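You operate a simulated robot arm through the tools that you are given. There is no shell and no other tool. Be economical: measure what you need, move in short steps, check, and stop when the job is done.

The job below is to be done with a simulated two-armed robot. You get a single attempt, and the scene is never put back.

JOB
Pick up the 30 tex teal yarn cone from the clear middle of the repair bench with one hand, pass it to the other hand and put it on the top of the small plywood table.
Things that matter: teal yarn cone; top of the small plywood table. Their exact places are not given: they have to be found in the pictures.

It is judged by the outcome, as a careful person would: the job done as asked, and still so three seconds after it is handed in. It fails if anything else is knocked over, pushed out of place, dropped, spilled or broken.

ROBOT AND FRAMES
Two 7-joint arms with two-finger grippers on one trunk, on a base that drives. Base frame: it is fixed to the floor where the robot stands at the start and does not move with it; the origin is under the middle of the robot, x ahead of it, y to its left, z up; the surface under the hand at the start is at about z = 86. Units: cm, rad, N and s.
The left shoulder is at the start at [3.6, 15.9, 115.6], the right one opposite. With the tool pointing down near the work surface each hand reaches from about 28 to 74 cm from the robot's upright axis, wherever it stands, measured 20 degrees to its own side. Places, roughly: top of the small plywood table [-380, 20, 80]. Payload 2.45 kg a hand.
The tool frame of a hand sits at the grasp point between the pads (the TCP): z along the fingers, y along the line on which they close. The tips reach 2.6 cm beyond it. The gripper opens to 9.6 cm. The gripper's body begins 6.9 cm behind the TCP.
Orientation is that of the tool frame in the base frame, as [roll, pitch, yaw] about the fixed x, y, z axes, in that order (R = Rz(yaw) Ry(pitch) Rx(roll)). With the fingers straight down and closing along the base's y, the tool's x points along the base's -x, its y along +y and its z along -z.

CONTROLS
- The arms move only by the tool arm_command. It takes "left_moves", "right_moves" or both (then of equal length, played together; a hand with none holds still); each is a list of rows, each a list of 7 numbers: the shift along the tool's x, y, z in cm, then the turn, a rotation vector about the tool's x, y, z in rad, then the opening, from 0 (shut) to 1 (fully open). In form: [[x, y, z, ax, ay, az, hand], ...]. A call has 1 to 8 rows; each row shifts and turns the commanded pose from where the row before left it, along the tool's axes as they then stand. Rows are played at 5 a second. More than 5 cm and 0.15 rad between two rows, or a gripper value outside its range, and nothing of the call is played. Where a pose cannot be reached the arm comes as near as it can. A force on the tool above 40 N (or 10 N above the force at the start of the call, whichever is more), or a blocked arm, ends the call early, and 0.2 s more pass. Each finger halts on what it meets, pressing with about 32 N; the grip force reading is that of the motor and also rises with nothing between the fingers. The clock runs only during rows and for 0.2 s after the last one: add rows that do not move to give the fingers time. The reply holds the time, the measured pose of the TCP, the force on the tool along the base axes, the opening and the grip force, in the units named above and with some noise, with the torque about the TCP (base axes, N m) and any sound that the robot's microphone picked up, and new pictures: "views" is both (left out), scene, wrist or none (wrist: the cameras of the hands that moved).
- Cameras (640 x 400 px; columns grow to the right, rows downward): "scene" is now at [7.69, -2.18, 163.03]; the picture's right is [-0.49, -0.87, -0.00], its down [-0.74, 0.42, -0.53] and it looks along [0.46, -0.26, -0.85] (base axes); focal length 250 px, centre (320, 200). "left" rides on the left gripper at [8.2, -0.3, -9.8] in its tool frame; the picture's right is [0.04, 1.00, 0.00], its down [-0.73, 0.03, -0.68] and it looks along [-0.68, 0.03, 0.73] (tool axes); focal length 256 px, centre (320, 200). "right" rides on the right gripper at [8.2, 0.3, -9.8] in its tool frame; the picture's right is [-0.04, 1.00, 0.00], its down [-0.73, -0.03, -0.68] and it looks along [-0.68, -0.03, 0.73] (tool axes); focal length 256 px, centre (320, 200).
- slide_trunk(by): slides the trunk up (or, below 0, down) by that many cm; the arms and the scene camera ride with it, the base frame stays. It gives what a move gives, with no picture.
- roll_base(legs): drives the robot by 1 to 6 legs, each [ahead, left, turn to the left] in cm, cm and rad, along the robot's own axes; the way and the turn of a leg run together, so that a leg with both is an arc; at most 150 cm and 3.142 rad a leg. The arms and the cameras ride along, it lands a little off, and it stops where it bumps. It gives what a move gives, and a new picture of the scene camera.
- head_to(pan, tilt): turns the head with the scene camera to pan (to the left, within 2.094 rad either way) and tilt (down, from -0.506 to 1.204), counted from straight ahead of the robot. It gives what a move gives, and a new picture of the scene camera.
- pixel_to_xyz(camera, pixels): for up to 12 pixels [column, row] of the newest picture of that camera ("zoom" is the newest enlarged one), the place [x, y, z] in the base frame of the surface seen there, good to about 0.2 cm, but the place of the scene camera against the robot may be out by one fixed shift of up to 2.5 cm in any direction. It takes no simulated time.
- enlarge(camera, box): a new picture of the part [left, top, right, bottom] of that camera's present view, enlarged. It takes no simulated time.
- hand_in(): hands the job in; it is judged then, once.

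Go step by step. Measure first, check grasps and placings, and put right what went wrong. The budget is 80 turns and 260 pictures, counting those below and the enlarged ones. Unless the task says otherwise, let go and move clear before handing in, and close with one line.

The tools are called after "Emit:" as a command line: name --argument value ..., lists and objects as JSON in quotes. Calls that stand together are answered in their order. arm_command: Moves the arms, as the interface text tells. Its arguments: {"type":"object","properties":{"left_moves":{"type":"array","items":{"type":"array","items":{"type":"number"}}},"right_moves":{"type":"array","items":{"type":"array","items":{"type":"number"}}},"views":{"type":"string","enum":["both","scene","wrist","none"]}},"required":[]} The other tools are called the same way: slide_trunk (by) slides the trunk up or down; roll_base (legs) drives the base; head_to (pan, tilt) turns the head that bears the scene camera; pixel_to_xyz (camera, pixels) gives the place of the surface under pixels of a picture; enlarge (camera, box) takes an enlarged picture of a part of a camera's view; hand_in () hands the job in.

At the start:

```text
t: 0.0
left_tcp_pos: [50.52, 2.86, 117.81]
left_orientation: [3.14, -0.001, -3.14]
left_ft_force: [-0.4, 0.4, 0.7]
left_torque: [0.0, -0.01, -0.02]
left_finger_gap: 9.6
left_grip_force: 0.1
right_tcp_pos: [36.08, -37.77, 117.72]
right_orientation: [3.14, -0.002, -3.141]
right_ft_force: [0.5, -0.2, 0.7]
right_torque: [0.0, -0.01, -0.02]
right_finger_gap: 9.59
right_grip_force: 0.0
trunk travel left (down, up): [-32.5, 24.2]
robot x, y, heading: [0.16, -0.3, 0.002]
head pan, tilt: [-0.518, 1.012]
```

scene: 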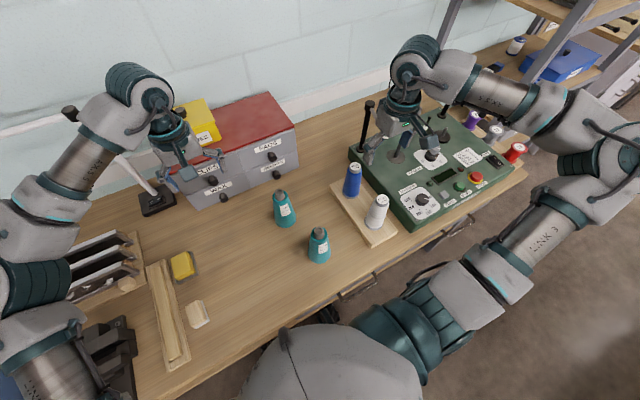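
right: 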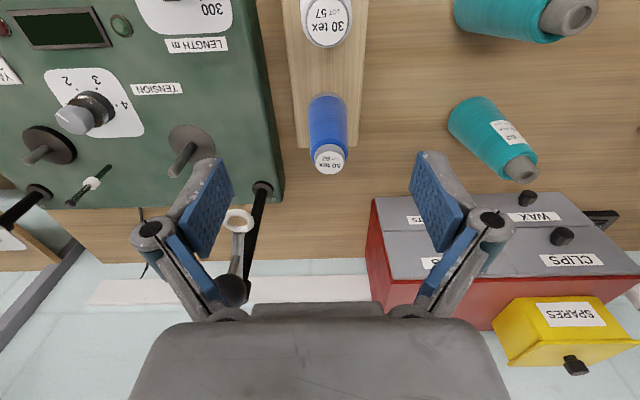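
left: 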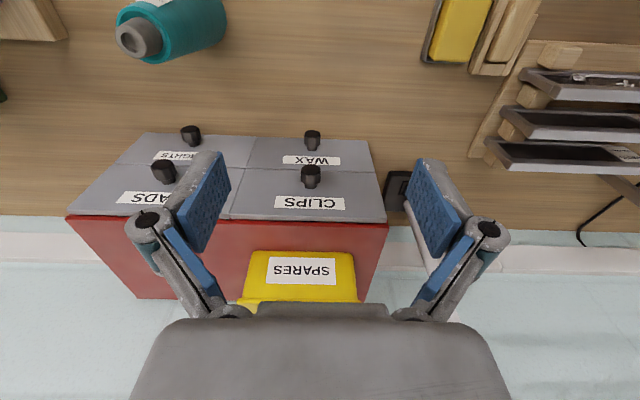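

Two teal cones stand on the bench, at about (284,208) and (319,245) in the scene picture. I need to read their labels, so I'll enlarge both.

Emit:
enlarge --camera "scene" --box '[256, 180, 346, 270]'

Emit:
enlarge --camera "right" --box '[430, 0, 610, 190]'

Emit:
pixel_to_xyz --camera "scene" --pixels '[[280, 193], [285, 222], [319, 231], [320, 258], [302, 250], [250, 230], [354, 167], [378, 200], [290, 290]]'

```text
4.44 times, centred on (301, 225) of scene
```

zoom: 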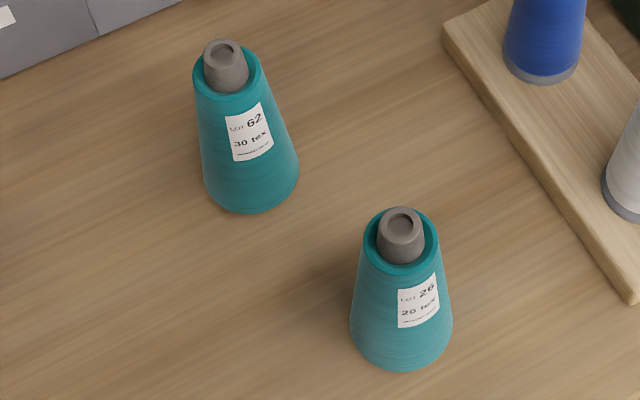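

```text
2.11 times, centred on (520, 95) of right
```

zoom: 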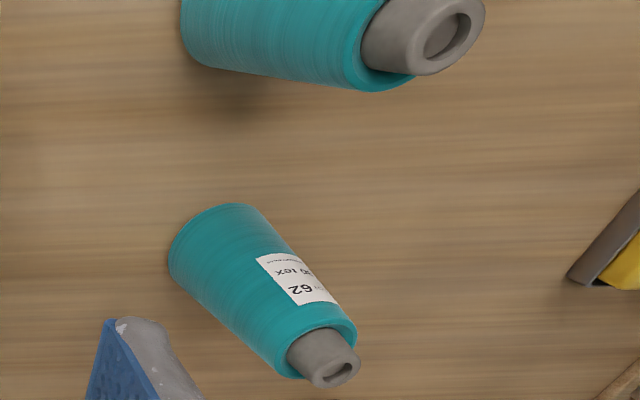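

```text
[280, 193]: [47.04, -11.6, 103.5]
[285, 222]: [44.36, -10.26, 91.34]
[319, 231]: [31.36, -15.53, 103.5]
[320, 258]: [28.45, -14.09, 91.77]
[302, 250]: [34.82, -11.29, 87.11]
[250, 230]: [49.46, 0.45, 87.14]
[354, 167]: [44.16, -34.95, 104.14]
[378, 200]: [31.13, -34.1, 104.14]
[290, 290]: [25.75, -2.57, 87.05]
```

The far cone, LOT 62, reads "30 tex"; the near one is 20 tex, so the far one is the target. I'll cross-check its place with the right wrist camera.

Emit:
pixel_to_xyz --camera "right" --pixels '[[521, 172], [521, 160], [490, 140], [470, 118], [478, 106], [420, 120], [562, 100], [570, 15]]'

Emit:
pixel_to_xyz --camera "scene" --pixels '[[287, 191], [275, 193], [281, 191], [284, 200], [290, 215], [275, 215], [232, 182], [297, 172]]'

Emit:
pixel_to_xyz --camera "left" --pixels '[[130, 42], [139, 25], [190, 20], [80, 110]]'

```text
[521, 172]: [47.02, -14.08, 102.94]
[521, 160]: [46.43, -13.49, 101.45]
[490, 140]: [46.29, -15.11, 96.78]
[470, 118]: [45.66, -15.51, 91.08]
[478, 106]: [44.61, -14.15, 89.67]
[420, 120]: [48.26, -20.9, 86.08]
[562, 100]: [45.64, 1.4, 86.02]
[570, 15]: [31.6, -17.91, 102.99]
```

```text
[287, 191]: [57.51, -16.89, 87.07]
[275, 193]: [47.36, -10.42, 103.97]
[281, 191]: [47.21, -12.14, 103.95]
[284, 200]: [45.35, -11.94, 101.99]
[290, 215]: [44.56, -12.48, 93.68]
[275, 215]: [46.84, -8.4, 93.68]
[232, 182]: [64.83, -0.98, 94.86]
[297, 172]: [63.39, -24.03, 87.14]
```

```text
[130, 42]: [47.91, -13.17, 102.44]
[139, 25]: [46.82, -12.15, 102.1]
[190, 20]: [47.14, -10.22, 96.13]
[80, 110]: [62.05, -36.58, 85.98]
```

The wrist cameras agree: the bench is at z = 86, and the cone stands at about (47, -13.7) with its top at z = 103. The scene camera is off by about +2 in y and +1 in z. I'll bring the right hand over the cone and move the left hand aside.

Emit:
arm_command --right_moves '[[-1.8, 4, 0, 0, 0, 0, 1], [-1.8, 4, 0, 0, 0, 0, 1], [-1.8, 4, 0, 0, 0, 0, 1], [-1.8, 4, 0, 0, 0, 0, 1], [-1.8, 4, 0, 0, 0, 0, 1], [-1.8, 4, 0, 0, 0, 0, 1]]' --left_moves '[[0, 3, 0, 0, 0, 0, 1], [0, 3, 0, 0, 0, 0, 1], [0, 3, 0, 0, 0, 0, 1], [0, 3, 0, 0, 0, 0, 1], [0, 3, 0, 0, 0, 0, 1], [0, 3, 0, 0, 0, 0, 1]]' --views "none"

Emit:
arm_command --right_moves '[[0, 0, 0, 0, 0, -0.14, 1], [0, 0, 0, 0, 0, -0.14, 1], [0, 0, 0, 0, 0, -0.14, 1], [0, 0, 0, 0, 0, -0.14, 1], [0, 0, 0, 0, 0, -0.14, 1], [0, 0, 0, 0, 0, -0.14, 1]]' --views "both"

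```text
t: 1.4
left_tcp_pos: [50.56, 21.58, 117.53]
left_orientation: [-3.137, -0.004, 3.141]
left_ft_force: [0.4, -0.7, -1.0]
left_torque: [-0.01, 0.04, 0.0]
left_finger_gap: 9.59
left_grip_force: 0.0
right_tcp_pos: [47.27, -13.78, 117.94]
right_orientation: [-3.139, -0.001, 3.133]
right_ft_force: [0.1, 0.1, 0.1]
right_torque: [-0.01, 0.06, -0.03]
right_finger_gap: 9.6
right_grip_force: 0.1
trunk travel left (down, up): [-32.5, 24.2]
robot x, y, heading: [-0.29, -0.01, -0.002]
head pan, tilt: [-0.518, 1.012]
```

```text
t: 2.8
left_tcp_pos: [50.07, 21.29, 117.85]
left_orientation: [-3.141, 0.002, -3.139]
left_ft_force: [-0.3, -0.1, 0.5]
left_torque: [0.02, 0.0, -0.01]
left_finger_gap: 9.62
left_grip_force: 0.0
right_tcp_pos: [46.63, -13.73, 117.94]
right_orientation: [-3.141, 0.001, -2.299]
right_ft_force: [-0.1, -0.6, -0.6]
right_torque: [0.0, -0.04, 0.01]
right_finger_gap: 9.57
right_grip_force: 0.1
trunk travel left (down, up): [-32.5, 24.2]
robot x, y, heading: [0.11, -0.09, -0.001]
head pan, tilt: [-0.518, 1.012]
```

scene: 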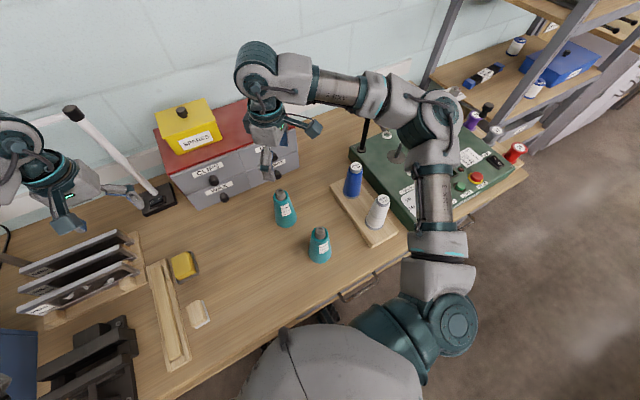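
right: 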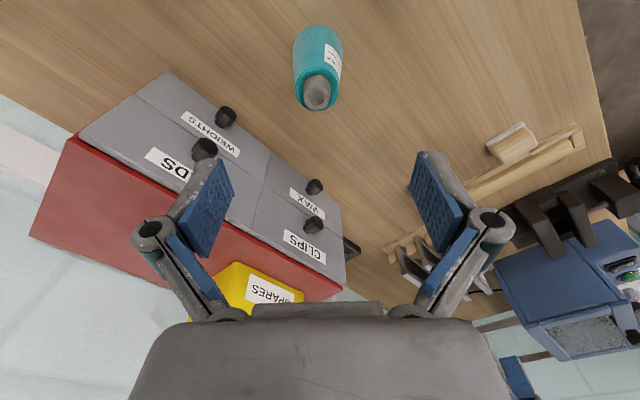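

The wrist turn works and the cone is centred ahead of the right hand (core at pixel (317,92)). I'll finish the 90° turn and measure again.

Emit:
arm_command --right_moves '[[0, 0, 0, 0, 0, -0.146, 1], [0, 0, 0, 0, 0, -0.146, 1], [0, 0, 0, 0, 0, -0.146, 1], [0, 0, 0, 0, 0, -0.146, 1], [0, 0, 0, 0, 0, -0.146, 1], [0, 0, 0, 0, 0, 0, 1]]' --left_moves '[[2, 0, 0, 0, 0, 0, 1], [2, 0, 0, 0, 0, 0, 1], [2, 0, 0, 0, 0, 0, 1], [2, 0, 0, 0, 0, 0, 1], [2, 0, 0, 0, 0, 0, 1], [0, 0, 0, 0, 0, 0, 1]]' --views "wrist"

```text
t: 4.2
left_tcp_pos: [40.2, 21.39, 117.88]
left_orientation: [-3.14, 0.003, -3.139]
left_ft_force: [-0.4, -0.2, -0.4]
left_torque: [-0.02, 0.01, 0.0]
left_finger_gap: 9.62
left_grip_force: 0.0
right_tcp_pos: [30.21, -9.93, 117.34]
right_orientation: [-3.139, -0.001, -1.577]
right_ft_force: [0.3, 0.0, 0.1]
right_torque: [0.0, 0.0, 0.01]
right_finger_gap: 9.58
right_grip_force: 0.0
right hand out of reach, approached as far as the arm can: row 2, 3, 4, 5
trunk travel left (down, up): [-32.5, 24.2]
robot x, y, heading: [0.22, -0.04, 0.001]
head pan, tilt: [-0.518, 1.012]
```

right: 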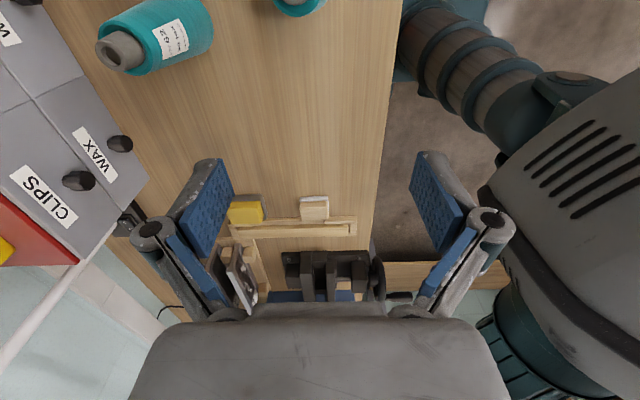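
left: 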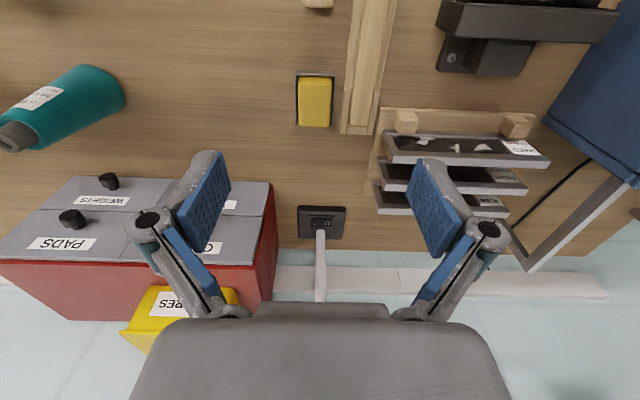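

The right hand hit its turn limit and was drawn back to (30,-10). I'll turn it back to 45° yaw and return over the cone.

Emit:
arm_command --right_moves '[[0, 0, 0, 0, 0, 0.146, 1], [0, 0, 0, 0, 0, 0.146, 1], [0, 0, 0, 0, 0, 0.146, 1], [0, 0, 0, 0, 0, 0.146, 1], [0, 0, 0, 0, 0, 0.146, 1], [0, 0, 0, 0, 0, 0, 1]]' --views "none"

```text
t: 5.6
left_tcp_pos: [40.04, 21.23, 117.82]
left_orientation: [-3.14, 0.003, -3.14]
left_ft_force: [-0.1, -0.4, -0.4]
left_torque: [0.0, -0.01, 0.0]
left_finger_gap: 9.6
left_grip_force: 0.1
right_tcp_pos: [30.16, -9.95, 117.35]
right_orientation: [3.142, 0.0, -2.304]
right_ft_force: [-0.5, 0.2, -0.5]
right_torque: [-0.02, -0.02, -0.03]
right_finger_gap: 9.62
right_grip_force: 0.1
trunk travel left (down, up): [-32.5, 24.2]
robot x, y, heading: [0.09, -0.04, 0.003]
head pan, tilt: [-0.518, 1.012]
```

Emit:
arm_command --right_moves '[[-2.1, -3.755, 0, 0, 0, 0, 1], [-2.1, -3.755, 0, 0, 0, 0, 1], [-2.1, -3.755, 0, 0, 0, 0, 1], [-2.1, -3.755, 0, 0, 0, 0, 1], [0, 0, 0, 0, 0, 0, 1]]' --views "wrist"

Emit:
enlarge --camera "right" --box '[260, 0, 380, 130]'

```text
t: 6.8
left_tcp_pos: [39.96, 21.16, 117.97]
left_orientation: [-3.138, 0.003, -3.14]
left_ft_force: [-0.2, 0.9, 0.4]
left_torque: [0.02, -0.01, 0.03]
left_finger_gap: 9.61
left_grip_force: 0.1
right_tcp_pos: [46.67, -13.79, 117.6]
right_orientation: [-3.138, 0.003, -2.303]
right_ft_force: [-0.3, 0.2, -0.3]
right_torque: [0.01, 0.01, -0.03]
right_finger_gap: 9.59
right_grip_force: 0.1
trunk travel left (down, up): [-32.5, 24.2]
robot x, y, heading: [0.14, 0.05, -0.003]
head pan, tilt: [-0.518, 1.012]
```

right: 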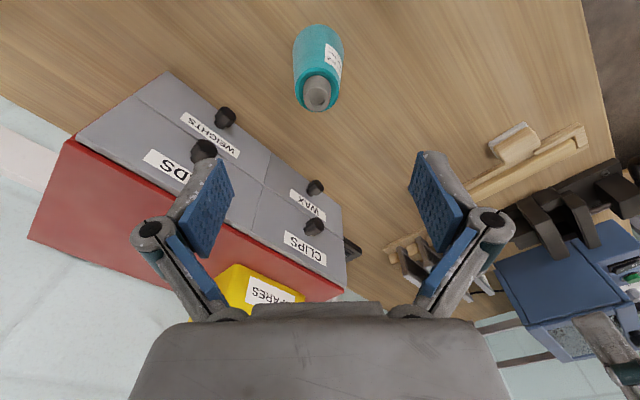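

```text
3.08 times, centred on (320, 65) of right
```

zoom: 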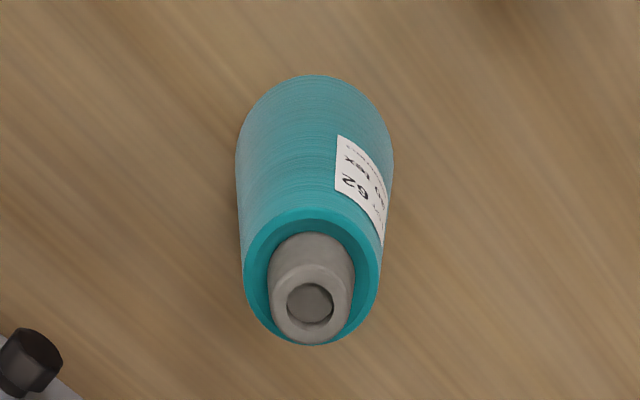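

Emit:
pixel_to_xyz --camera "zoom" --pixels '[[280, 305], [342, 305], [310, 278], [308, 332], [247, 250], [378, 280], [310, 222], [240, 150], [388, 150]]'

```text
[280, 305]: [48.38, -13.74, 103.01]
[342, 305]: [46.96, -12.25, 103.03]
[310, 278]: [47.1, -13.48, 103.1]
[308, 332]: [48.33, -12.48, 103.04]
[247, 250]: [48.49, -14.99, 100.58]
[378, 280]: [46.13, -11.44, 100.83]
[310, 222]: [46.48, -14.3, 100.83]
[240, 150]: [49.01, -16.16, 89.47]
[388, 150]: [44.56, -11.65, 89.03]
```

The cone's axis is at about (47.5,-13.1), with the yarn's top edge at z = 100.8 and core top at 103. I'll correct sideways and lower to TCP z = 98.3, keeping the low half free for the other hand.

Emit:
arm_command --right_moves '[[-1.05, -0.2, 0, 0, 0, 0, 1], [0, 0, 3.9, 0, 0, 0, 1], [0, 0, 3.9, 0, 0, 0, 1], [0, 0, 3.9, 0, 0, 0, 1], [0, 0, 3.8, 0, 0, 0, 1], [0, 0, 3.8, 0, 0, 0, 1], [0, 0, 0, 0, 0, 0, 1]]' --views "both"

```text
t: 8.4
left_tcp_pos: [39.95, 21.27, 117.76]
left_orientation: [-3.141, 0.002, -3.14]
left_ft_force: [-0.1, 0.5, -0.9]
left_torque: [0.02, 0.01, -0.03]
left_finger_gap: 9.59
left_grip_force: 0.1
right_tcp_pos: [46.68, -13.79, 98.1]
right_orientation: [-3.14, 0.001, -2.303]
right_ft_force: [0.0, 0.2, 0.4]
right_torque: [-0.02, -0.02, 0.0]
right_finger_gap: 9.6
right_grip_force: 0.0
right hand out of reach, approached as far as the arm can: row 1
trunk travel left (down, up): [-32.5, 24.2]
robot x, y, heading: [0.1, 0.21, -0.002]
head pan, tilt: [-0.518, 1.012]
```

scene: 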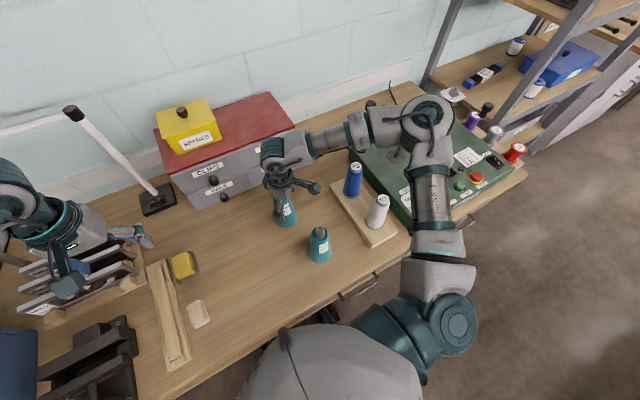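
right: 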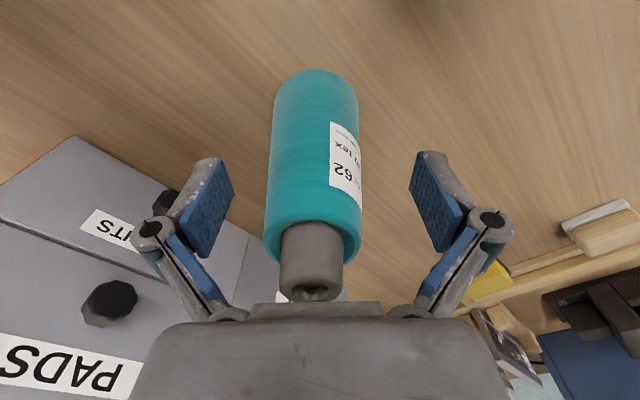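

The sideways row was refused up high, so the hand sits about 1 cm short along tool x. I'll try that shift again at this height.

Emit:
arm_command --right_moves '[[-1.0, -0.2, 0, 0, 0, 0, 1], [0, 0, 0, 0, 0, 0, 1]]' --views "wrist"

Emit:
pixel_to_xyz --camera "right" --pixels '[[285, 245], [342, 245], [312, 200], [313, 235], [270, 230], [358, 230]]'

```text
t: 9.0
left_tcp_pos: [39.94, 21.25, 117.89]
left_orientation: [-3.14, 0.0, -3.14]
left_ft_force: [-0.3, 0.1, 0.1]
left_torque: [0.06, -0.02, -0.02]
left_finger_gap: 9.6
left_grip_force: 0.0
right_tcp_pos: [47.46, -13.04, 98.23]
right_orientation: [-3.139, -0.001, -2.303]
right_ft_force: [-0.6, 0.4, 0.1]
right_torque: [-0.02, -0.02, 0.0]
right_finger_gap: 9.6
right_grip_force: 0.0
trunk travel left (down, up): [-32.5, 24.2]
robot x, y, heading: [0.11, -0.36, -0.003]
head pan, tilt: [-0.518, 1.012]
```

right: 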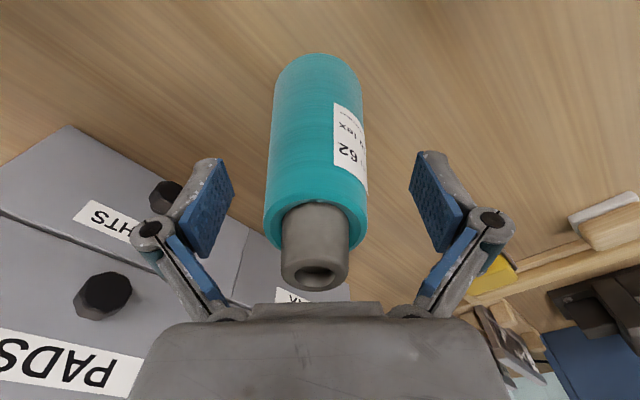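

```text
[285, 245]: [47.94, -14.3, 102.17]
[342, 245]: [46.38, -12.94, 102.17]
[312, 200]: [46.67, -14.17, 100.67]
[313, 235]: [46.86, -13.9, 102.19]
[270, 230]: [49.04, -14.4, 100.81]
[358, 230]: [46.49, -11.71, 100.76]
```

The cone is centred between the pads. I'll close the fingers.

Emit:
arm_command --right_moves '[[0, 0, 0, 0, 0, 0, 0.6], [0, 0, 0, 0, 0, 0, 0.3], [0, 0, 0, 0, 0, 0, 0], [0, 0, 0, 0, 0, 0, 0], [0, 0, 0, 0, 0, 0, 0]]' --views "wrist"

```text
t: 10.2
left_tcp_pos: [40.0, 21.26, 117.99]
left_orientation: [-3.141, 0.002, -3.14]
left_ft_force: [0.5, -0.4, -1.1]
left_torque: [0.03, 0.02, -0.01]
left_finger_gap: 9.6
left_grip_force: 0.1
right_tcp_pos: [47.58, -13.03, 98.18]
right_orientation: [-3.137, 0.002, -2.302]
right_ft_force: [4.5, -0.7, 6.3]
right_torque: [0.1, -0.32, -0.06]
right_finger_gap: 5.36
right_grip_force: 32.0
trunk travel left (down, up): [-32.5, 24.2]
robot x, y, heading: [0.32, 0.05, -0.002]
head pan, tilt: [-0.518, 1.012]
```

right: 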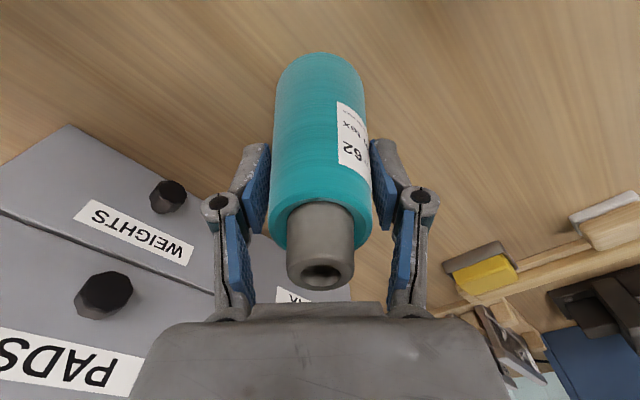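

Gripped at a 5.4 cm gap with 32 N. I'll lift gently and check for slip.

Emit:
arm_command --right_moves '[[0, 0, -1, 0, 0, 0, 0], [0, 0, -1, 0, 0, 0, 0], [0, 0, -2, 0, 0, 0, 0], [0, 0, -2, 0, 0, 0, 0], [0, 0, 0, 0, 0, 0, 0]]' --views "both"

```text
t: 11.4
left_tcp_pos: [40.08, 21.23, 117.93]
left_orientation: [-3.139, 0.002, -3.14]
left_ft_force: [-0.1, -0.1, -0.2]
left_torque: [0.04, -0.01, 0.03]
left_finger_gap: 9.58
left_grip_force: 0.0
right_tcp_pos: [47.7, -13.02, 104.23]
right_orientation: [-3.14, 0.001, -2.302]
right_ft_force: [-0.4, -0.3, -2.5]
right_torque: [-0.01, 0.02, 0.03]
right_finger_gap: 5.33
right_grip_force: 32.0
trunk travel left (down, up): [-32.5, 24.2]
robot x, y, heading: [-0.25, -0.0, 0.001]
head pan, tilt: [-0.518, 1.012]
```

scene: 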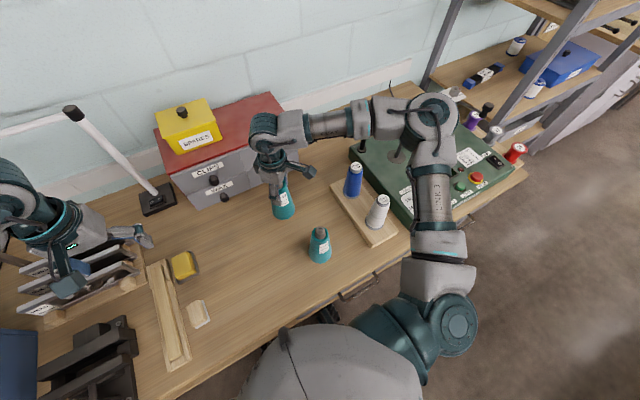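
right: 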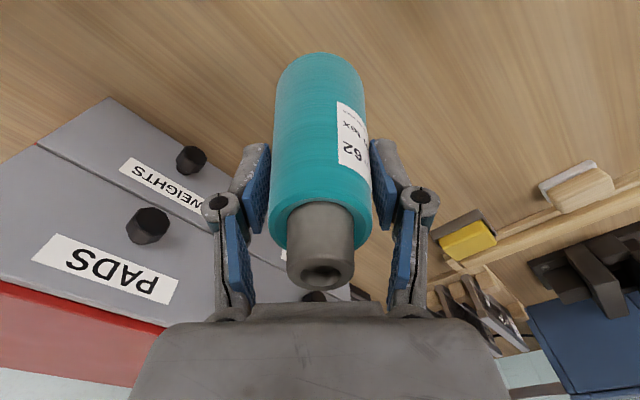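

No slip; the cone weighs about 2.5 N and hangs firm, with its base 12 cm below the TCP. I'll raise the trunk to clear the other things, then look behind for the way to the table.

Emit:
slide_trunk --by 18

Emit:
head_to --pan 2.09 --tilt 0.35

Emit:
head_to --pan -2.09 --tilt 0.35

```text
t: 13.4
left_tcp_pos: [40.19, 21.19, 135.96]
left_orientation: [-3.139, 0.004, -3.141]
left_ft_force: [0.7, 0.0, -0.4]
left_torque: [-0.01, 0.03, -0.01]
left_finger_gap: 9.6
left_grip_force: 0.0
right_tcp_pos: [47.67, -12.99, 122.1]
right_orientation: [-3.14, -0.001, -2.304]
right_ft_force: [-0.6, 0.1, -2.1]
right_torque: [0.01, 0.0, 0.0]
right_finger_gap: 5.34
right_grip_force: 32.2
trunk travel left (down, up): [-50.5, 6.2]
robot x, y, heading: [-0.06, -0.07, -0.0]
head pan, tilt: [-0.518, 1.012]
```

```text
t: 15.7
left_tcp_pos: [40.25, 21.25, 135.88]
left_orientation: [-3.139, 0.003, -3.138]
left_ft_force: [0.1, -0.2, -0.5]
left_torque: [-0.03, 0.02, 0.01]
left_finger_gap: 9.57
left_grip_force: 0.1
right_tcp_pos: [47.69, -12.93, 122.02]
right_orientation: [-3.14, 0.0, -2.303]
right_ft_force: [0.2, 0.3, -2.5]
right_torque: [0.0, 0.01, 0.02]
right_finger_gap: 5.37
right_grip_force: 31.9
trunk travel left (down, up): [-50.5, 6.2]
robot x, y, heading: [0.19, 0.08, -0.001]
head pan, tilt: [2.089, 0.351]
```

scene: 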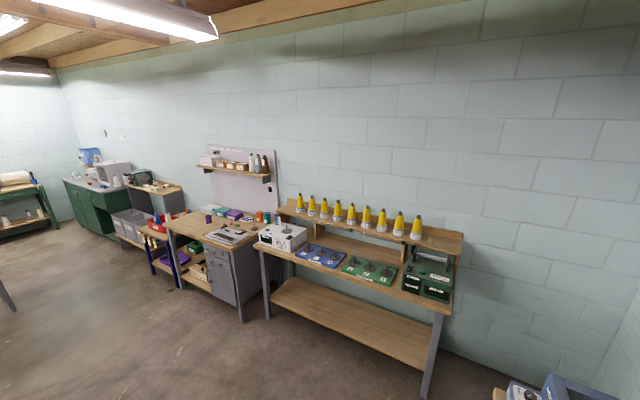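

```text
t: 19.1
left_tcp_pos: [40.14, 21.31, 135.95]
left_orientation: [-3.14, 0.002, -3.141]
left_ft_force: [0.0, 0.2, 0.3]
left_torque: [0.01, 0.02, 0.0]
left_finger_gap: 9.61
left_grip_force: 0.0
right_tcp_pos: [47.71, -12.93, 122.23]
right_orientation: [-3.14, 0.0, -2.301]
right_ft_force: [-0.4, 0.1, -2.6]
right_torque: [-0.02, 0.05, 0.0]
right_finger_gap: 5.37
right_grip_force: 32.1
trunk travel left (down, up): [-50.5, 6.2]
robot x, y, heading: [0.13, 0.02, 0.001]
head pan, tilt: [-2.089, 0.351]
```

scene: 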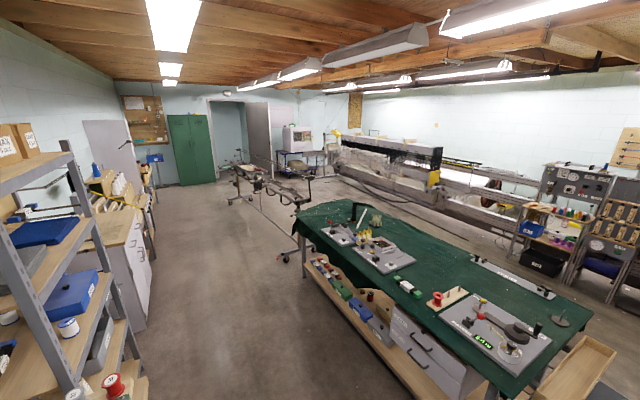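

Behind to the right there's a long green-covered table. I'll measure its extents and the side benches to find a clear path.

Emit:
pixel_to_xyz --camera "scene" --pixels '[[295, 222], [360, 203], [490, 388], [590, 302], [585, 335], [150, 300], [300, 280], [240, 350], [600, 360], [520, 240]]'

Emit:
roll_base --legs '[[-40, 0, 0]]'

```text
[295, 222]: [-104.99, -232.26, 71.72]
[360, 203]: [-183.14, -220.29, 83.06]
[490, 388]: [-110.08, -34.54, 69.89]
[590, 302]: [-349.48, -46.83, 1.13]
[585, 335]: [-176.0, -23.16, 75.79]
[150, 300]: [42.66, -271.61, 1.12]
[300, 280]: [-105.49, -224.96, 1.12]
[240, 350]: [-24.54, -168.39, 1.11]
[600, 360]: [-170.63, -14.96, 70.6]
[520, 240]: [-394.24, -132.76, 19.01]
```

```text
t: 21.6
left_tcp_pos: [-0.07, 21.25, 135.78]
left_orientation: [-3.14, 0.0, -3.139]
left_ft_force: [-1.0, 0.4, 0.0]
left_torque: [-0.02, 0.0, 0.0]
left_finger_gap: 9.6
left_grip_force: 0.0
right_tcp_pos: [7.36, -13.1, 121.94]
right_orientation: [-3.141, -0.001, -2.3]
right_ft_force: [-0.3, 1.1, -2.6]
right_torque: [0.0, 0.02, 0.05]
right_finger_gap: 5.35
right_grip_force: 31.9
trunk travel left (down, up): [-50.5, 6.2]
robot x, y, heading: [-40.57, 0.3, -0.006]
head pan, tilt: [-2.089, 0.351]
```

scene: 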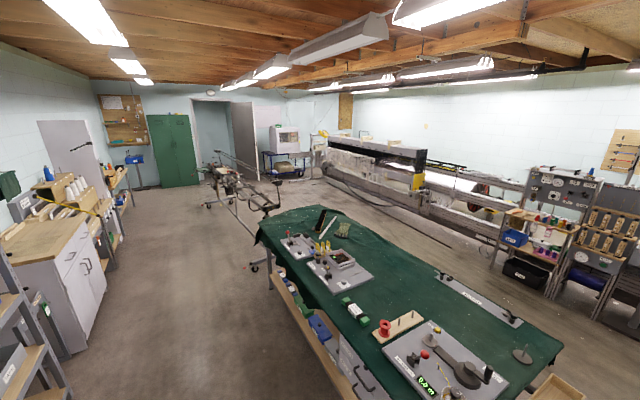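

The corridor past the green table (its near end at y about -20) needs a left detour. There's free space here, so I'll do the handover now: draw the right hand in and turn it so its fingers close along x.

Emit:
arm_command --right_moves '[[1.55, 2.64, -2, 0, 0, 0, 0], [1.55, 2.64, -2, 0, 0, 0, 0], [1.55, 2.64, -2, 0, 0, 0, 0], [1.55, 2.64, -2, 0, 0, 0, 0], [1.55, 2.64, -2, 0, 0, 0, 0], [0, 0, 0, 0, 0, 0, 0]]' --views "none"

Emit:
arm_command --right_moves '[[0, 0, 0, 0, 0, -0.145, 0], [0, 0, 0, 0, 0, -0.145, 0], [0, 0, 0, 0, 0, -0.145, 0], [0, 0, 0, 0, 0, -0.145, 0], [0, 0, 0, 0, 0, -0.145, 0], [0, 0, 0, 0, 0, 0, 0]]' --views "none"

Emit:
head_to --pan 0 --tilt 0.85

```text
t: 23.1
left_tcp_pos: [-0.68, 21.37, 136.03]
left_orientation: [-3.138, 0.003, -3.14]
left_ft_force: [0.4, -0.3, -0.1]
left_torque: [0.01, -0.01, -0.01]
left_finger_gap: 9.59
left_grip_force: 0.1
right_tcp_pos: [-8.09, -9.77, 132.19]
right_orientation: [-3.137, 0.0, -2.301]
right_ft_force: [0.7, 0.1, -3.0]
right_torque: [-0.02, 0.03, 0.0]
right_finger_gap: 5.34
right_grip_force: 31.9
trunk travel left (down, up): [-50.5, 6.2]
robot x, y, heading: [-40.49, -0.01, -0.002]
head pan, tilt: [-2.089, 0.351]
```

```text
t: 24.4
left_tcp_pos: [-0.98, 21.48, 136.07]
left_orientation: [-3.14, 0.006, -3.141]
left_ft_force: [-0.1, -0.5, 1.0]
left_torque: [-0.03, 0.01, 0.04]
left_finger_gap: 9.56
left_grip_force: 0.0
right_tcp_pos: [-11.88, -8.44, 132.52]
right_orientation: [-3.13, -0.004, -1.587]
right_ft_force: [0.7, -0.8, -2.3]
right_torque: [0.01, 0.0, 0.01]
right_finger_gap: 5.35
right_grip_force: 32.1
right hand out of reach, approached as far as the arm can: row 5
trunk travel left (down, up): [-50.5, 6.2]
robot x, y, heading: [-40.68, -0.5, 0.001]
head pan, tilt: [-2.089, 0.351]
```

```text
t: 26.4
left_tcp_pos: [-0.74, 21.25, 136.13]
left_orientation: [-3.14, 0.005, -3.139]
left_ft_force: [-1.0, -0.2, 0.2]
left_torque: [-0.02, 0.01, 0.05]
left_finger_gap: 9.62
left_grip_force: 0.0
right_tcp_pos: [-11.54, -8.44, 132.45]
right_orientation: [-3.133, -0.004, -1.587]
right_ft_force: [-0.8, -0.6, -2.6]
right_torque: [0.01, 0.0, -0.03]
right_finger_gap: 5.35
right_grip_force: 32.1
trunk travel left (down, up): [-50.5, 6.2]
robot x, y, heading: [-40.82, 0.12, 0.001]
head pan, tilt: [0.0, 0.85]
```

scene: 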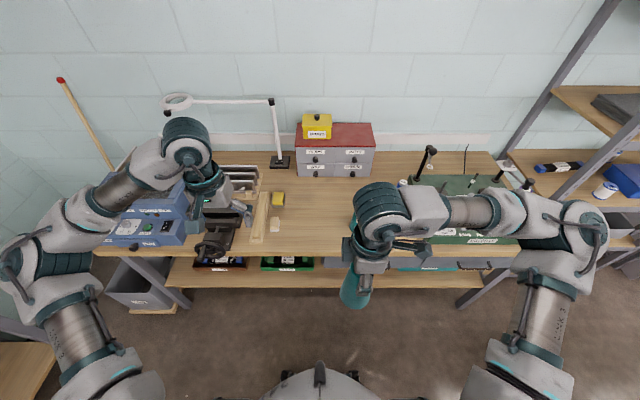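

The cone hangs freely from the right hand (base near (352,300)). Now I'll bring the left hand to x of about -11.5 and begin turning it to point sideways with its camera on top.

Emit:
arm_command --left_moves '[[3.6, 1.5, 2, 0, 0, 0, 1], [3.6, 1.5, 2, 0, 0, 0, 1], [3.6, 1.5, 2, 0, 0, 0, 1], [0, 0, 0, 0, 0, -0.149, 1], [0, 0, 0, 0, 0, -0.149, 1], [0, 0, 0, 0, 0, -0.149, 1], [0, 0, 0, 0, 0, -0.149, 1], [0, 0, 0, 0, 0, -0.149, 1]]' --views "none"

Emit:
arm_command --left_moves '[[0, 0, 0, 0, 0, -0.149, 1], [0, 0, 0, 0, 0, -0.149, 1], [0, 0, 0, 0, 0, -0.149, 1], [0, 0, 0, 0, 0, -0.149, 1], [0, 0, 0, 0, 0, -0.149, 1], [0, 0, 0, 0, 0, -0.08, 1]]' --views "both"

```text
t: 28.2
left_tcp_pos: [-11.53, 25.96, 129.94]
left_orientation: [-3.138, 0.002, -2.392]
left_ft_force: [-0.3, -0.1, -0.3]
left_torque: [0.0, 0.0, 0.0]
left_finger_gap: 9.6
left_grip_force: 0.0
right_tcp_pos: [-11.51, -8.33, 132.61]
right_orientation: [-3.133, -0.004, -1.587]
right_ft_force: [0.3, 0.5, -2.2]
right_torque: [-0.03, -0.01, 0.0]
right_finger_gap: 5.35
right_grip_force: 31.8
trunk travel left (down, up): [-50.5, 6.2]
robot x, y, heading: [-40.53, 0.05, 0.005]
head pan, tilt: [0.0, 0.85]
```

```text
t: 29.6
left_tcp_pos: [-11.52, 25.77, 129.98]
left_orientation: [-3.136, -0.003, -1.566]
left_ft_force: [-0.5, 0.7, 0.4]
left_torque: [0.0, 0.01, -0.03]
left_finger_gap: 9.6
left_grip_force: 0.1
right_tcp_pos: [-11.51, -8.46, 132.63]
right_orientation: [-3.131, -0.003, -1.589]
right_ft_force: [0.3, -0.1, -2.7]
right_torque: [0.0, 0.01, 0.0]
right_finger_gap: 5.35
right_grip_force: 32.3
trunk travel left (down, up): [-50.5, 6.2]
robot x, y, heading: [-40.08, 0.01, -0.0]
head pan, tilt: [0.0, 0.85]
```

scene: 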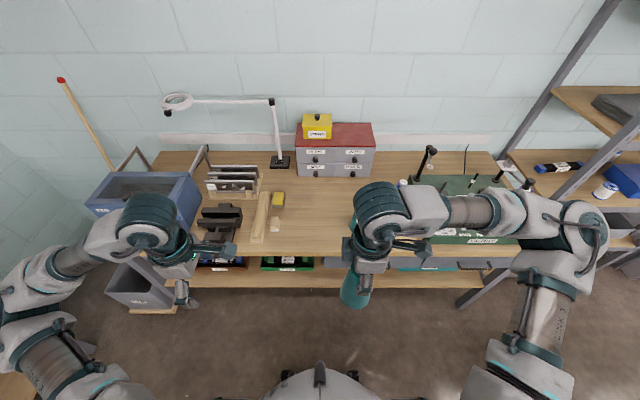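
left: 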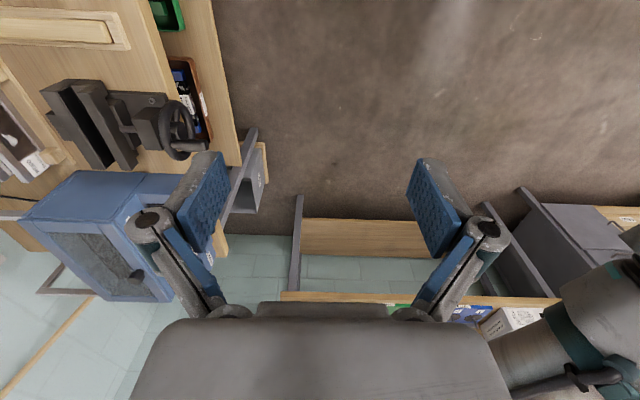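

The left hand turned fully to yaw -1.57. Next I'll tilt it up toward pointing at -y, in steps.

Emit:
arm_command --left_moves '[[0, 0, 0, 0, 0.149, 0, 1], [0, 0, 0, 0, 0.149, 0, 1], [0, 0, 0, 0, 0.149, 0, 1], [0, 0, 0, 0, 0.149, 0, 1], [0, 0, 0, 0, 0.149, 0, 1], [0, 0, 0, 0, 0.149, 0, 1]]' --views "both"

```text
t: 31.0
left_tcp_pos: [-11.69, 25.73, 130.01]
left_orientation: [-3.131, -0.899, -1.577]
left_ft_force: [0.0, 0.6, 0.5]
left_torque: [0.01, 0.0, -0.03]
left_finger_gap: 9.62
left_grip_force: 0.0
right_tcp_pos: [-11.62, -8.5, 132.63]
right_orientation: [-3.131, -0.004, -1.59]
right_ft_force: [0.4, 0.2, -2.4]
right_torque: [-0.02, -0.02, -0.03]
right_finger_gap: 5.34
right_grip_force: 32.0
trunk travel left (down, up): [-50.5, 6.2]
robot x, y, heading: [-40.43, -0.18, 0.003]
head pan, tilt: [0.0, 0.85]
```

scene: 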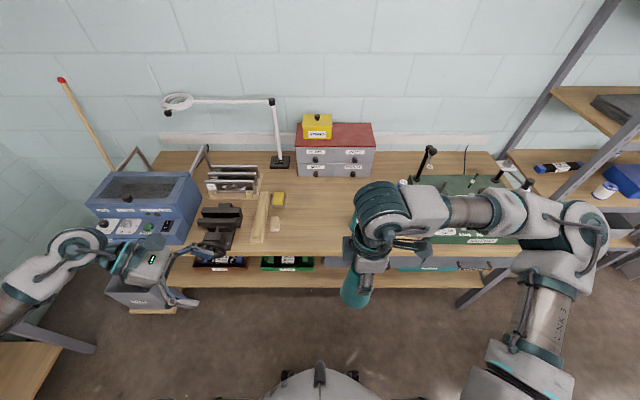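
left: 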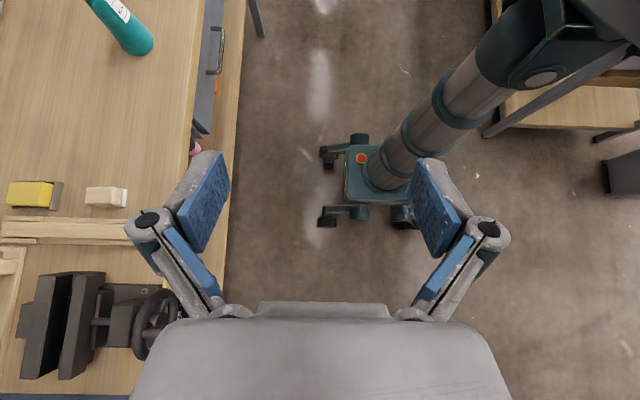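

Works well. I'll tilt a little more (to about 77° from vertical) and view from the left camera.

Emit:
arm_command --left_moves '[[0, 0, 0, 0, 0.149, 0, 1], [0, 0, 0, 0, 0.149, 0, 1], [0, 0, 0, 0, 0.149, 0, 1], [0, 0, 0, 0, 0, 0, 1]]' --views "both"

```text
t: 32.0
left_tcp_pos: [-11.63, 25.84, 129.96]
left_orientation: [-3.119, -1.347, -1.592]
left_ft_force: [-0.1, 0.4, 0.9]
left_torque: [0.01, 0.01, -0.01]
left_finger_gap: 9.64
left_grip_force: 0.0
right_tcp_pos: [-11.61, -8.49, 132.53]
right_orientation: [-3.133, -0.003, -1.587]
right_ft_force: [-0.5, -0.5, -1.8]
right_torque: [-0.02, -0.03, 0.02]
right_finger_gap: 5.39
right_grip_force: 31.7
trunk travel left (down, up): [-50.5, 6.2]
robot x, y, heading: [-40.61, -0.13, 0.003]
head pan, tilt: [0.0, 0.85]
```

scene: 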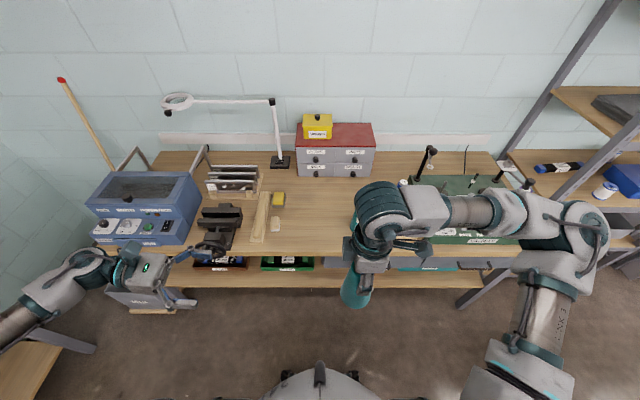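
left: 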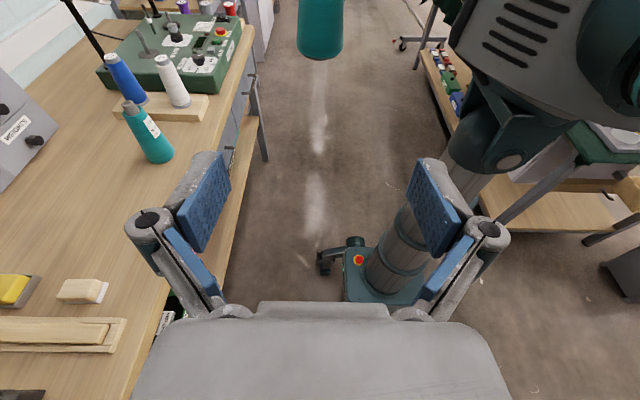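

The cone hangs ahead in the left view with its bottom at (320,57). I'll measure it with this camera.

Emit:
pixel_to_xyz --camera "left" --pixels '[[320, 50], [299, 30], [341, 30], [320, 25], [320, 5], [300, 5], [341, 5]]'

```text
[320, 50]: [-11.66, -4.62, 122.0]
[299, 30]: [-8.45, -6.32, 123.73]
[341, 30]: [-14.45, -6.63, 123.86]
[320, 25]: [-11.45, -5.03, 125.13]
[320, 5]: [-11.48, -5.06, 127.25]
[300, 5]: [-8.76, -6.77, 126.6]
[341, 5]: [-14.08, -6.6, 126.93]
```

The cone's axis is at about (-11.5,-8.2), with its bottom at z of about 120.5. I'll approach to about 7 cm short with the open left hand, heading for z = 126.

Emit:
arm_command --left_moves '[[0.6, 0, 4.5, 0, 0, 0, 1], [0.6, 0, 4.5, 0, 0, 0, 1], [0.5, 0, 4.5, 0, 0, 0, 1], [0.5, 0, 4.5, 0, 0, 0, 1], [0.4, 0, 4, 0, 0, 0, 1], [0.4, 0, 4, 0, 0, 0, 1], [0, 0, 0, 0, 0, 0, 1]]' --views "both"

```text
t: 33.6
left_tcp_pos: [-11.76, -0.55, 126.84]
left_orientation: [-3.117, -1.341, -1.591]
left_ft_force: [-0.1, -0.7, 0.5]
left_torque: [-0.01, 0.0, 0.0]
left_finger_gap: 9.61
left_grip_force: 0.1
right_tcp_pos: [-11.46, -8.7, 132.53]
right_orientation: [-3.133, -0.002, -1.59]
right_ft_force: [-0.2, 0.0, -2.6]
right_torque: [0.0, 0.0, 0.01]
right_finger_gap: 5.38
right_grip_force: 32.5
trunk travel left (down, up): [-50.5, 6.2]
robot x, y, heading: [-40.54, 0.06, -0.004]
head pan, tilt: [0.0, 0.85]
```

scene: 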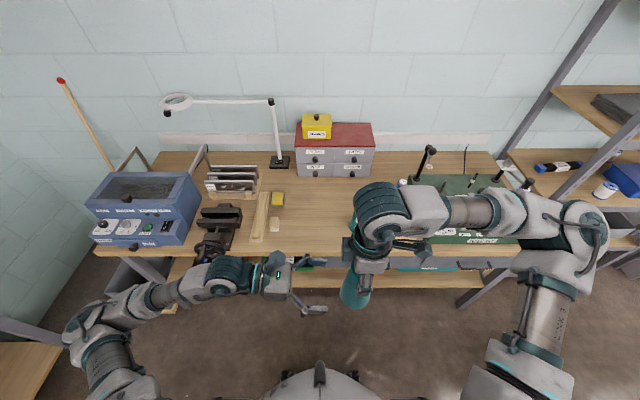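
left: 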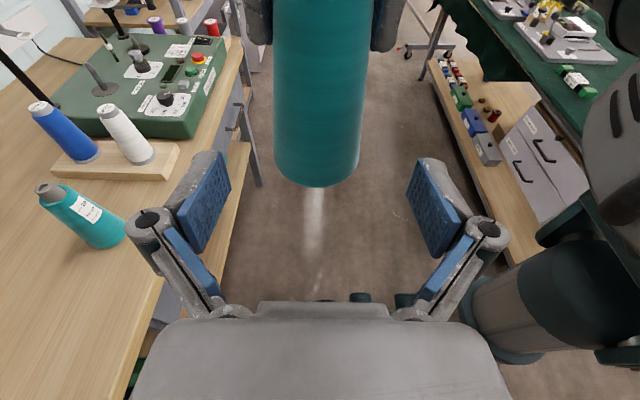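

Well aligned: the cone is centred between the left fingers (columns 275–372). I'll advance the last 7.9 cm.

Emit:
arm_command --left_moves '[[0.33, 0, 2.6, 0, 0, 0, 1], [0.33, 0, 2.6, 0, 0, 0, 1], [0.3, -0.1, 2.6, 0, 0, 0, 1], [0, 0, 0, 0, 0, 0, 1]]' --views "both"

```text
t: 34.6
left_tcp_pos: [-11.43, -8.31, 126.09]
left_orientation: [-3.12, -1.34, -1.588]
left_ft_force: [0.5, -0.1, 0.5]
left_torque: [-0.01, 0.02, -0.01]
left_finger_gap: 9.59
left_grip_force: 0.0
right_tcp_pos: [-11.51, -8.7, 132.58]
right_orientation: [-3.132, 0.0, -1.59]
right_ft_force: [0.7, 0.0, -3.6]
right_torque: [0.01, 0.01, 0.0]
right_finger_gap: 5.33
right_grip_force: 32.0
trunk travel left (down, up): [-50.5, 6.2]
robot x, y, heading: [-40.41, -0.15, -0.003]
head pan, tilt: [0.0, 0.85]
```

scene: 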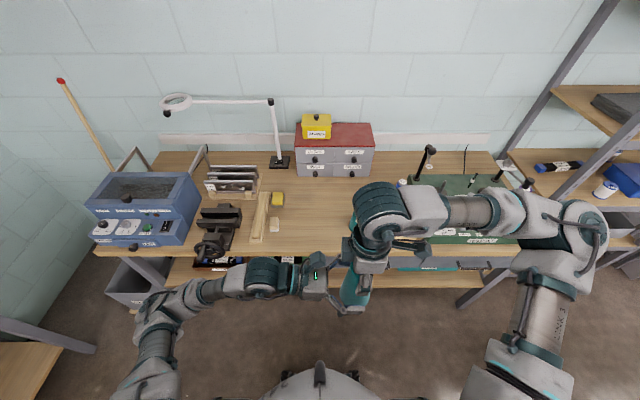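
left: 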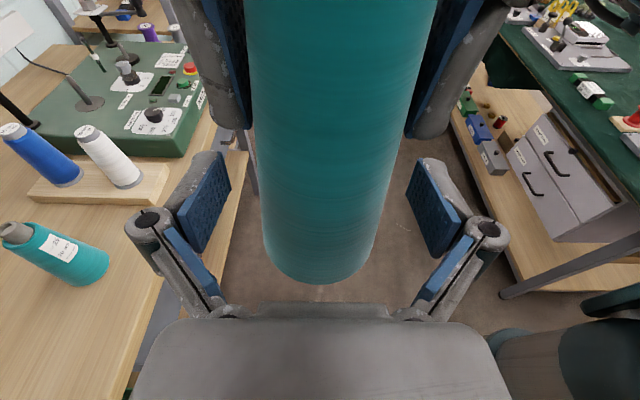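

The cone is between the left pads, so I'll close the left hand while the right holds still.

Emit:
arm_command --left_moves '[[0, 0, 0, 0, 0, 0, 0.7], [0, 0, 0, 0, 0, 0, 0.5], [0, 0, 0, 0, 0, 0, 0.2], [0, 0, 0, 0, 0, 0, 0], [0, 0, 0, 0, 0, 0, 0]]' --views "wrist"

```text
t: 35.8
left_tcp_pos: [-11.33, -8.17, 126.14]
left_orientation: [-3.121, -1.342, -1.592]
left_ft_force: [-11.1, 8.5, 0.0]
left_torque: [-0.01, -0.05, -0.05]
left_finger_gap: 6.39
left_grip_force: 32.1
right_tcp_pos: [-11.54, -8.61, 132.5]
right_orientation: [-3.133, -0.002, -1.59]
right_ft_force: [12.0, -8.8, -3.0]
right_torque: [-0.55, -0.66, -0.03]
right_finger_gap: 5.36
right_grip_force: 32.4
trunk travel left (down, up): [-50.5, 6.2]
robot x, y, heading: [-40.69, -0.12, 0.002]
head pan, tilt: [0.0, 0.85]
```

left: 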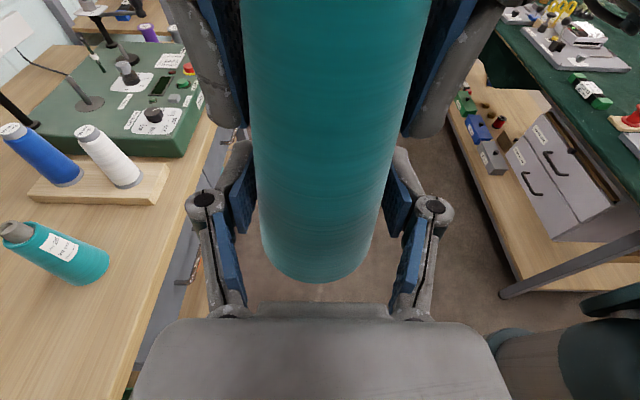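

Both hands hold it (left gap 6.4 cm, 32 N). I'll open the right hand slowly.

Emit:
arm_command --right_moves '[[0, 0, 0, 0, 0, 0, 0.6], [0, 0, 0, 0, 0, 0, 0.7], [0, 0, 0, 0, 0, 0, 0.9], [0, 0, 0, 0, 0, 0, 0.9]]' --left_moves '[[0, 0, 0, 0, 0, 0, 0], [0, 0, 0, 0, 0, 0, 0], [0, 0, 0, 0, 0, 0, 0], [0, 0, 0, 0, 0, 0, 0]]' --views "both"

```text
t: 36.8
left_tcp_pos: [-11.37, -8.03, 126.1]
left_orientation: [-3.123, -1.341, -1.589]
left_ft_force: [0.3, -0.1, 0.5]
left_torque: [0.03, 0.02, 0.0]
left_finger_gap: 6.41
left_grip_force: 31.8
right_tcp_pos: [-11.51, -8.59, 132.47]
right_orientation: [-3.132, -0.001, -1.59]
right_ft_force: [0.0, -0.8, -0.2]
right_torque: [-0.02, 0.0, 0.01]
right_finger_gap: 8.66
right_grip_force: 0.0
trunk travel left (down, up): [-50.5, 6.2]
robot x, y, heading: [-40.5, -0.16, 0.003]
head pan, tilt: [0.0, 0.85]
```

scene: 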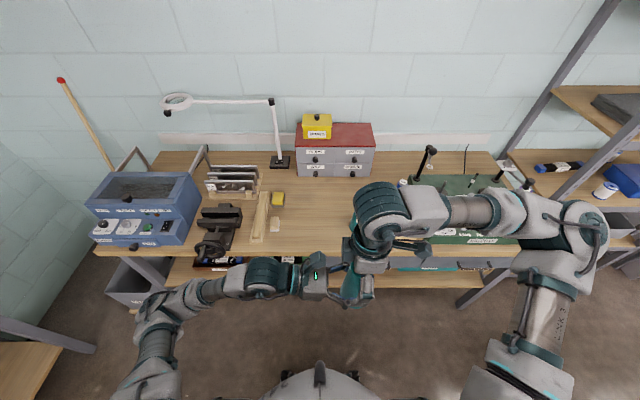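
right: 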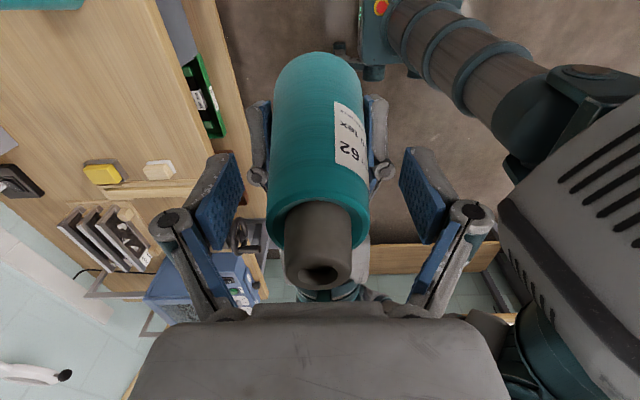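
left: 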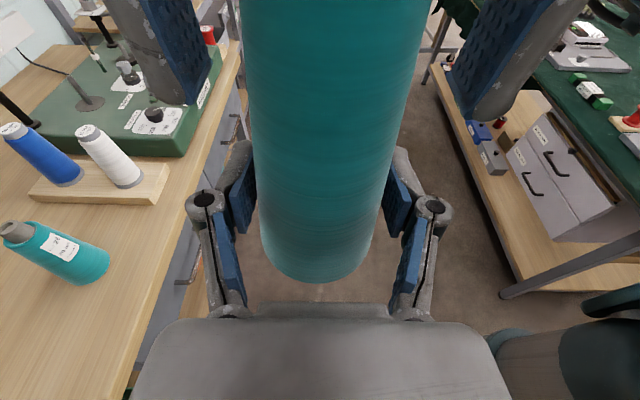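

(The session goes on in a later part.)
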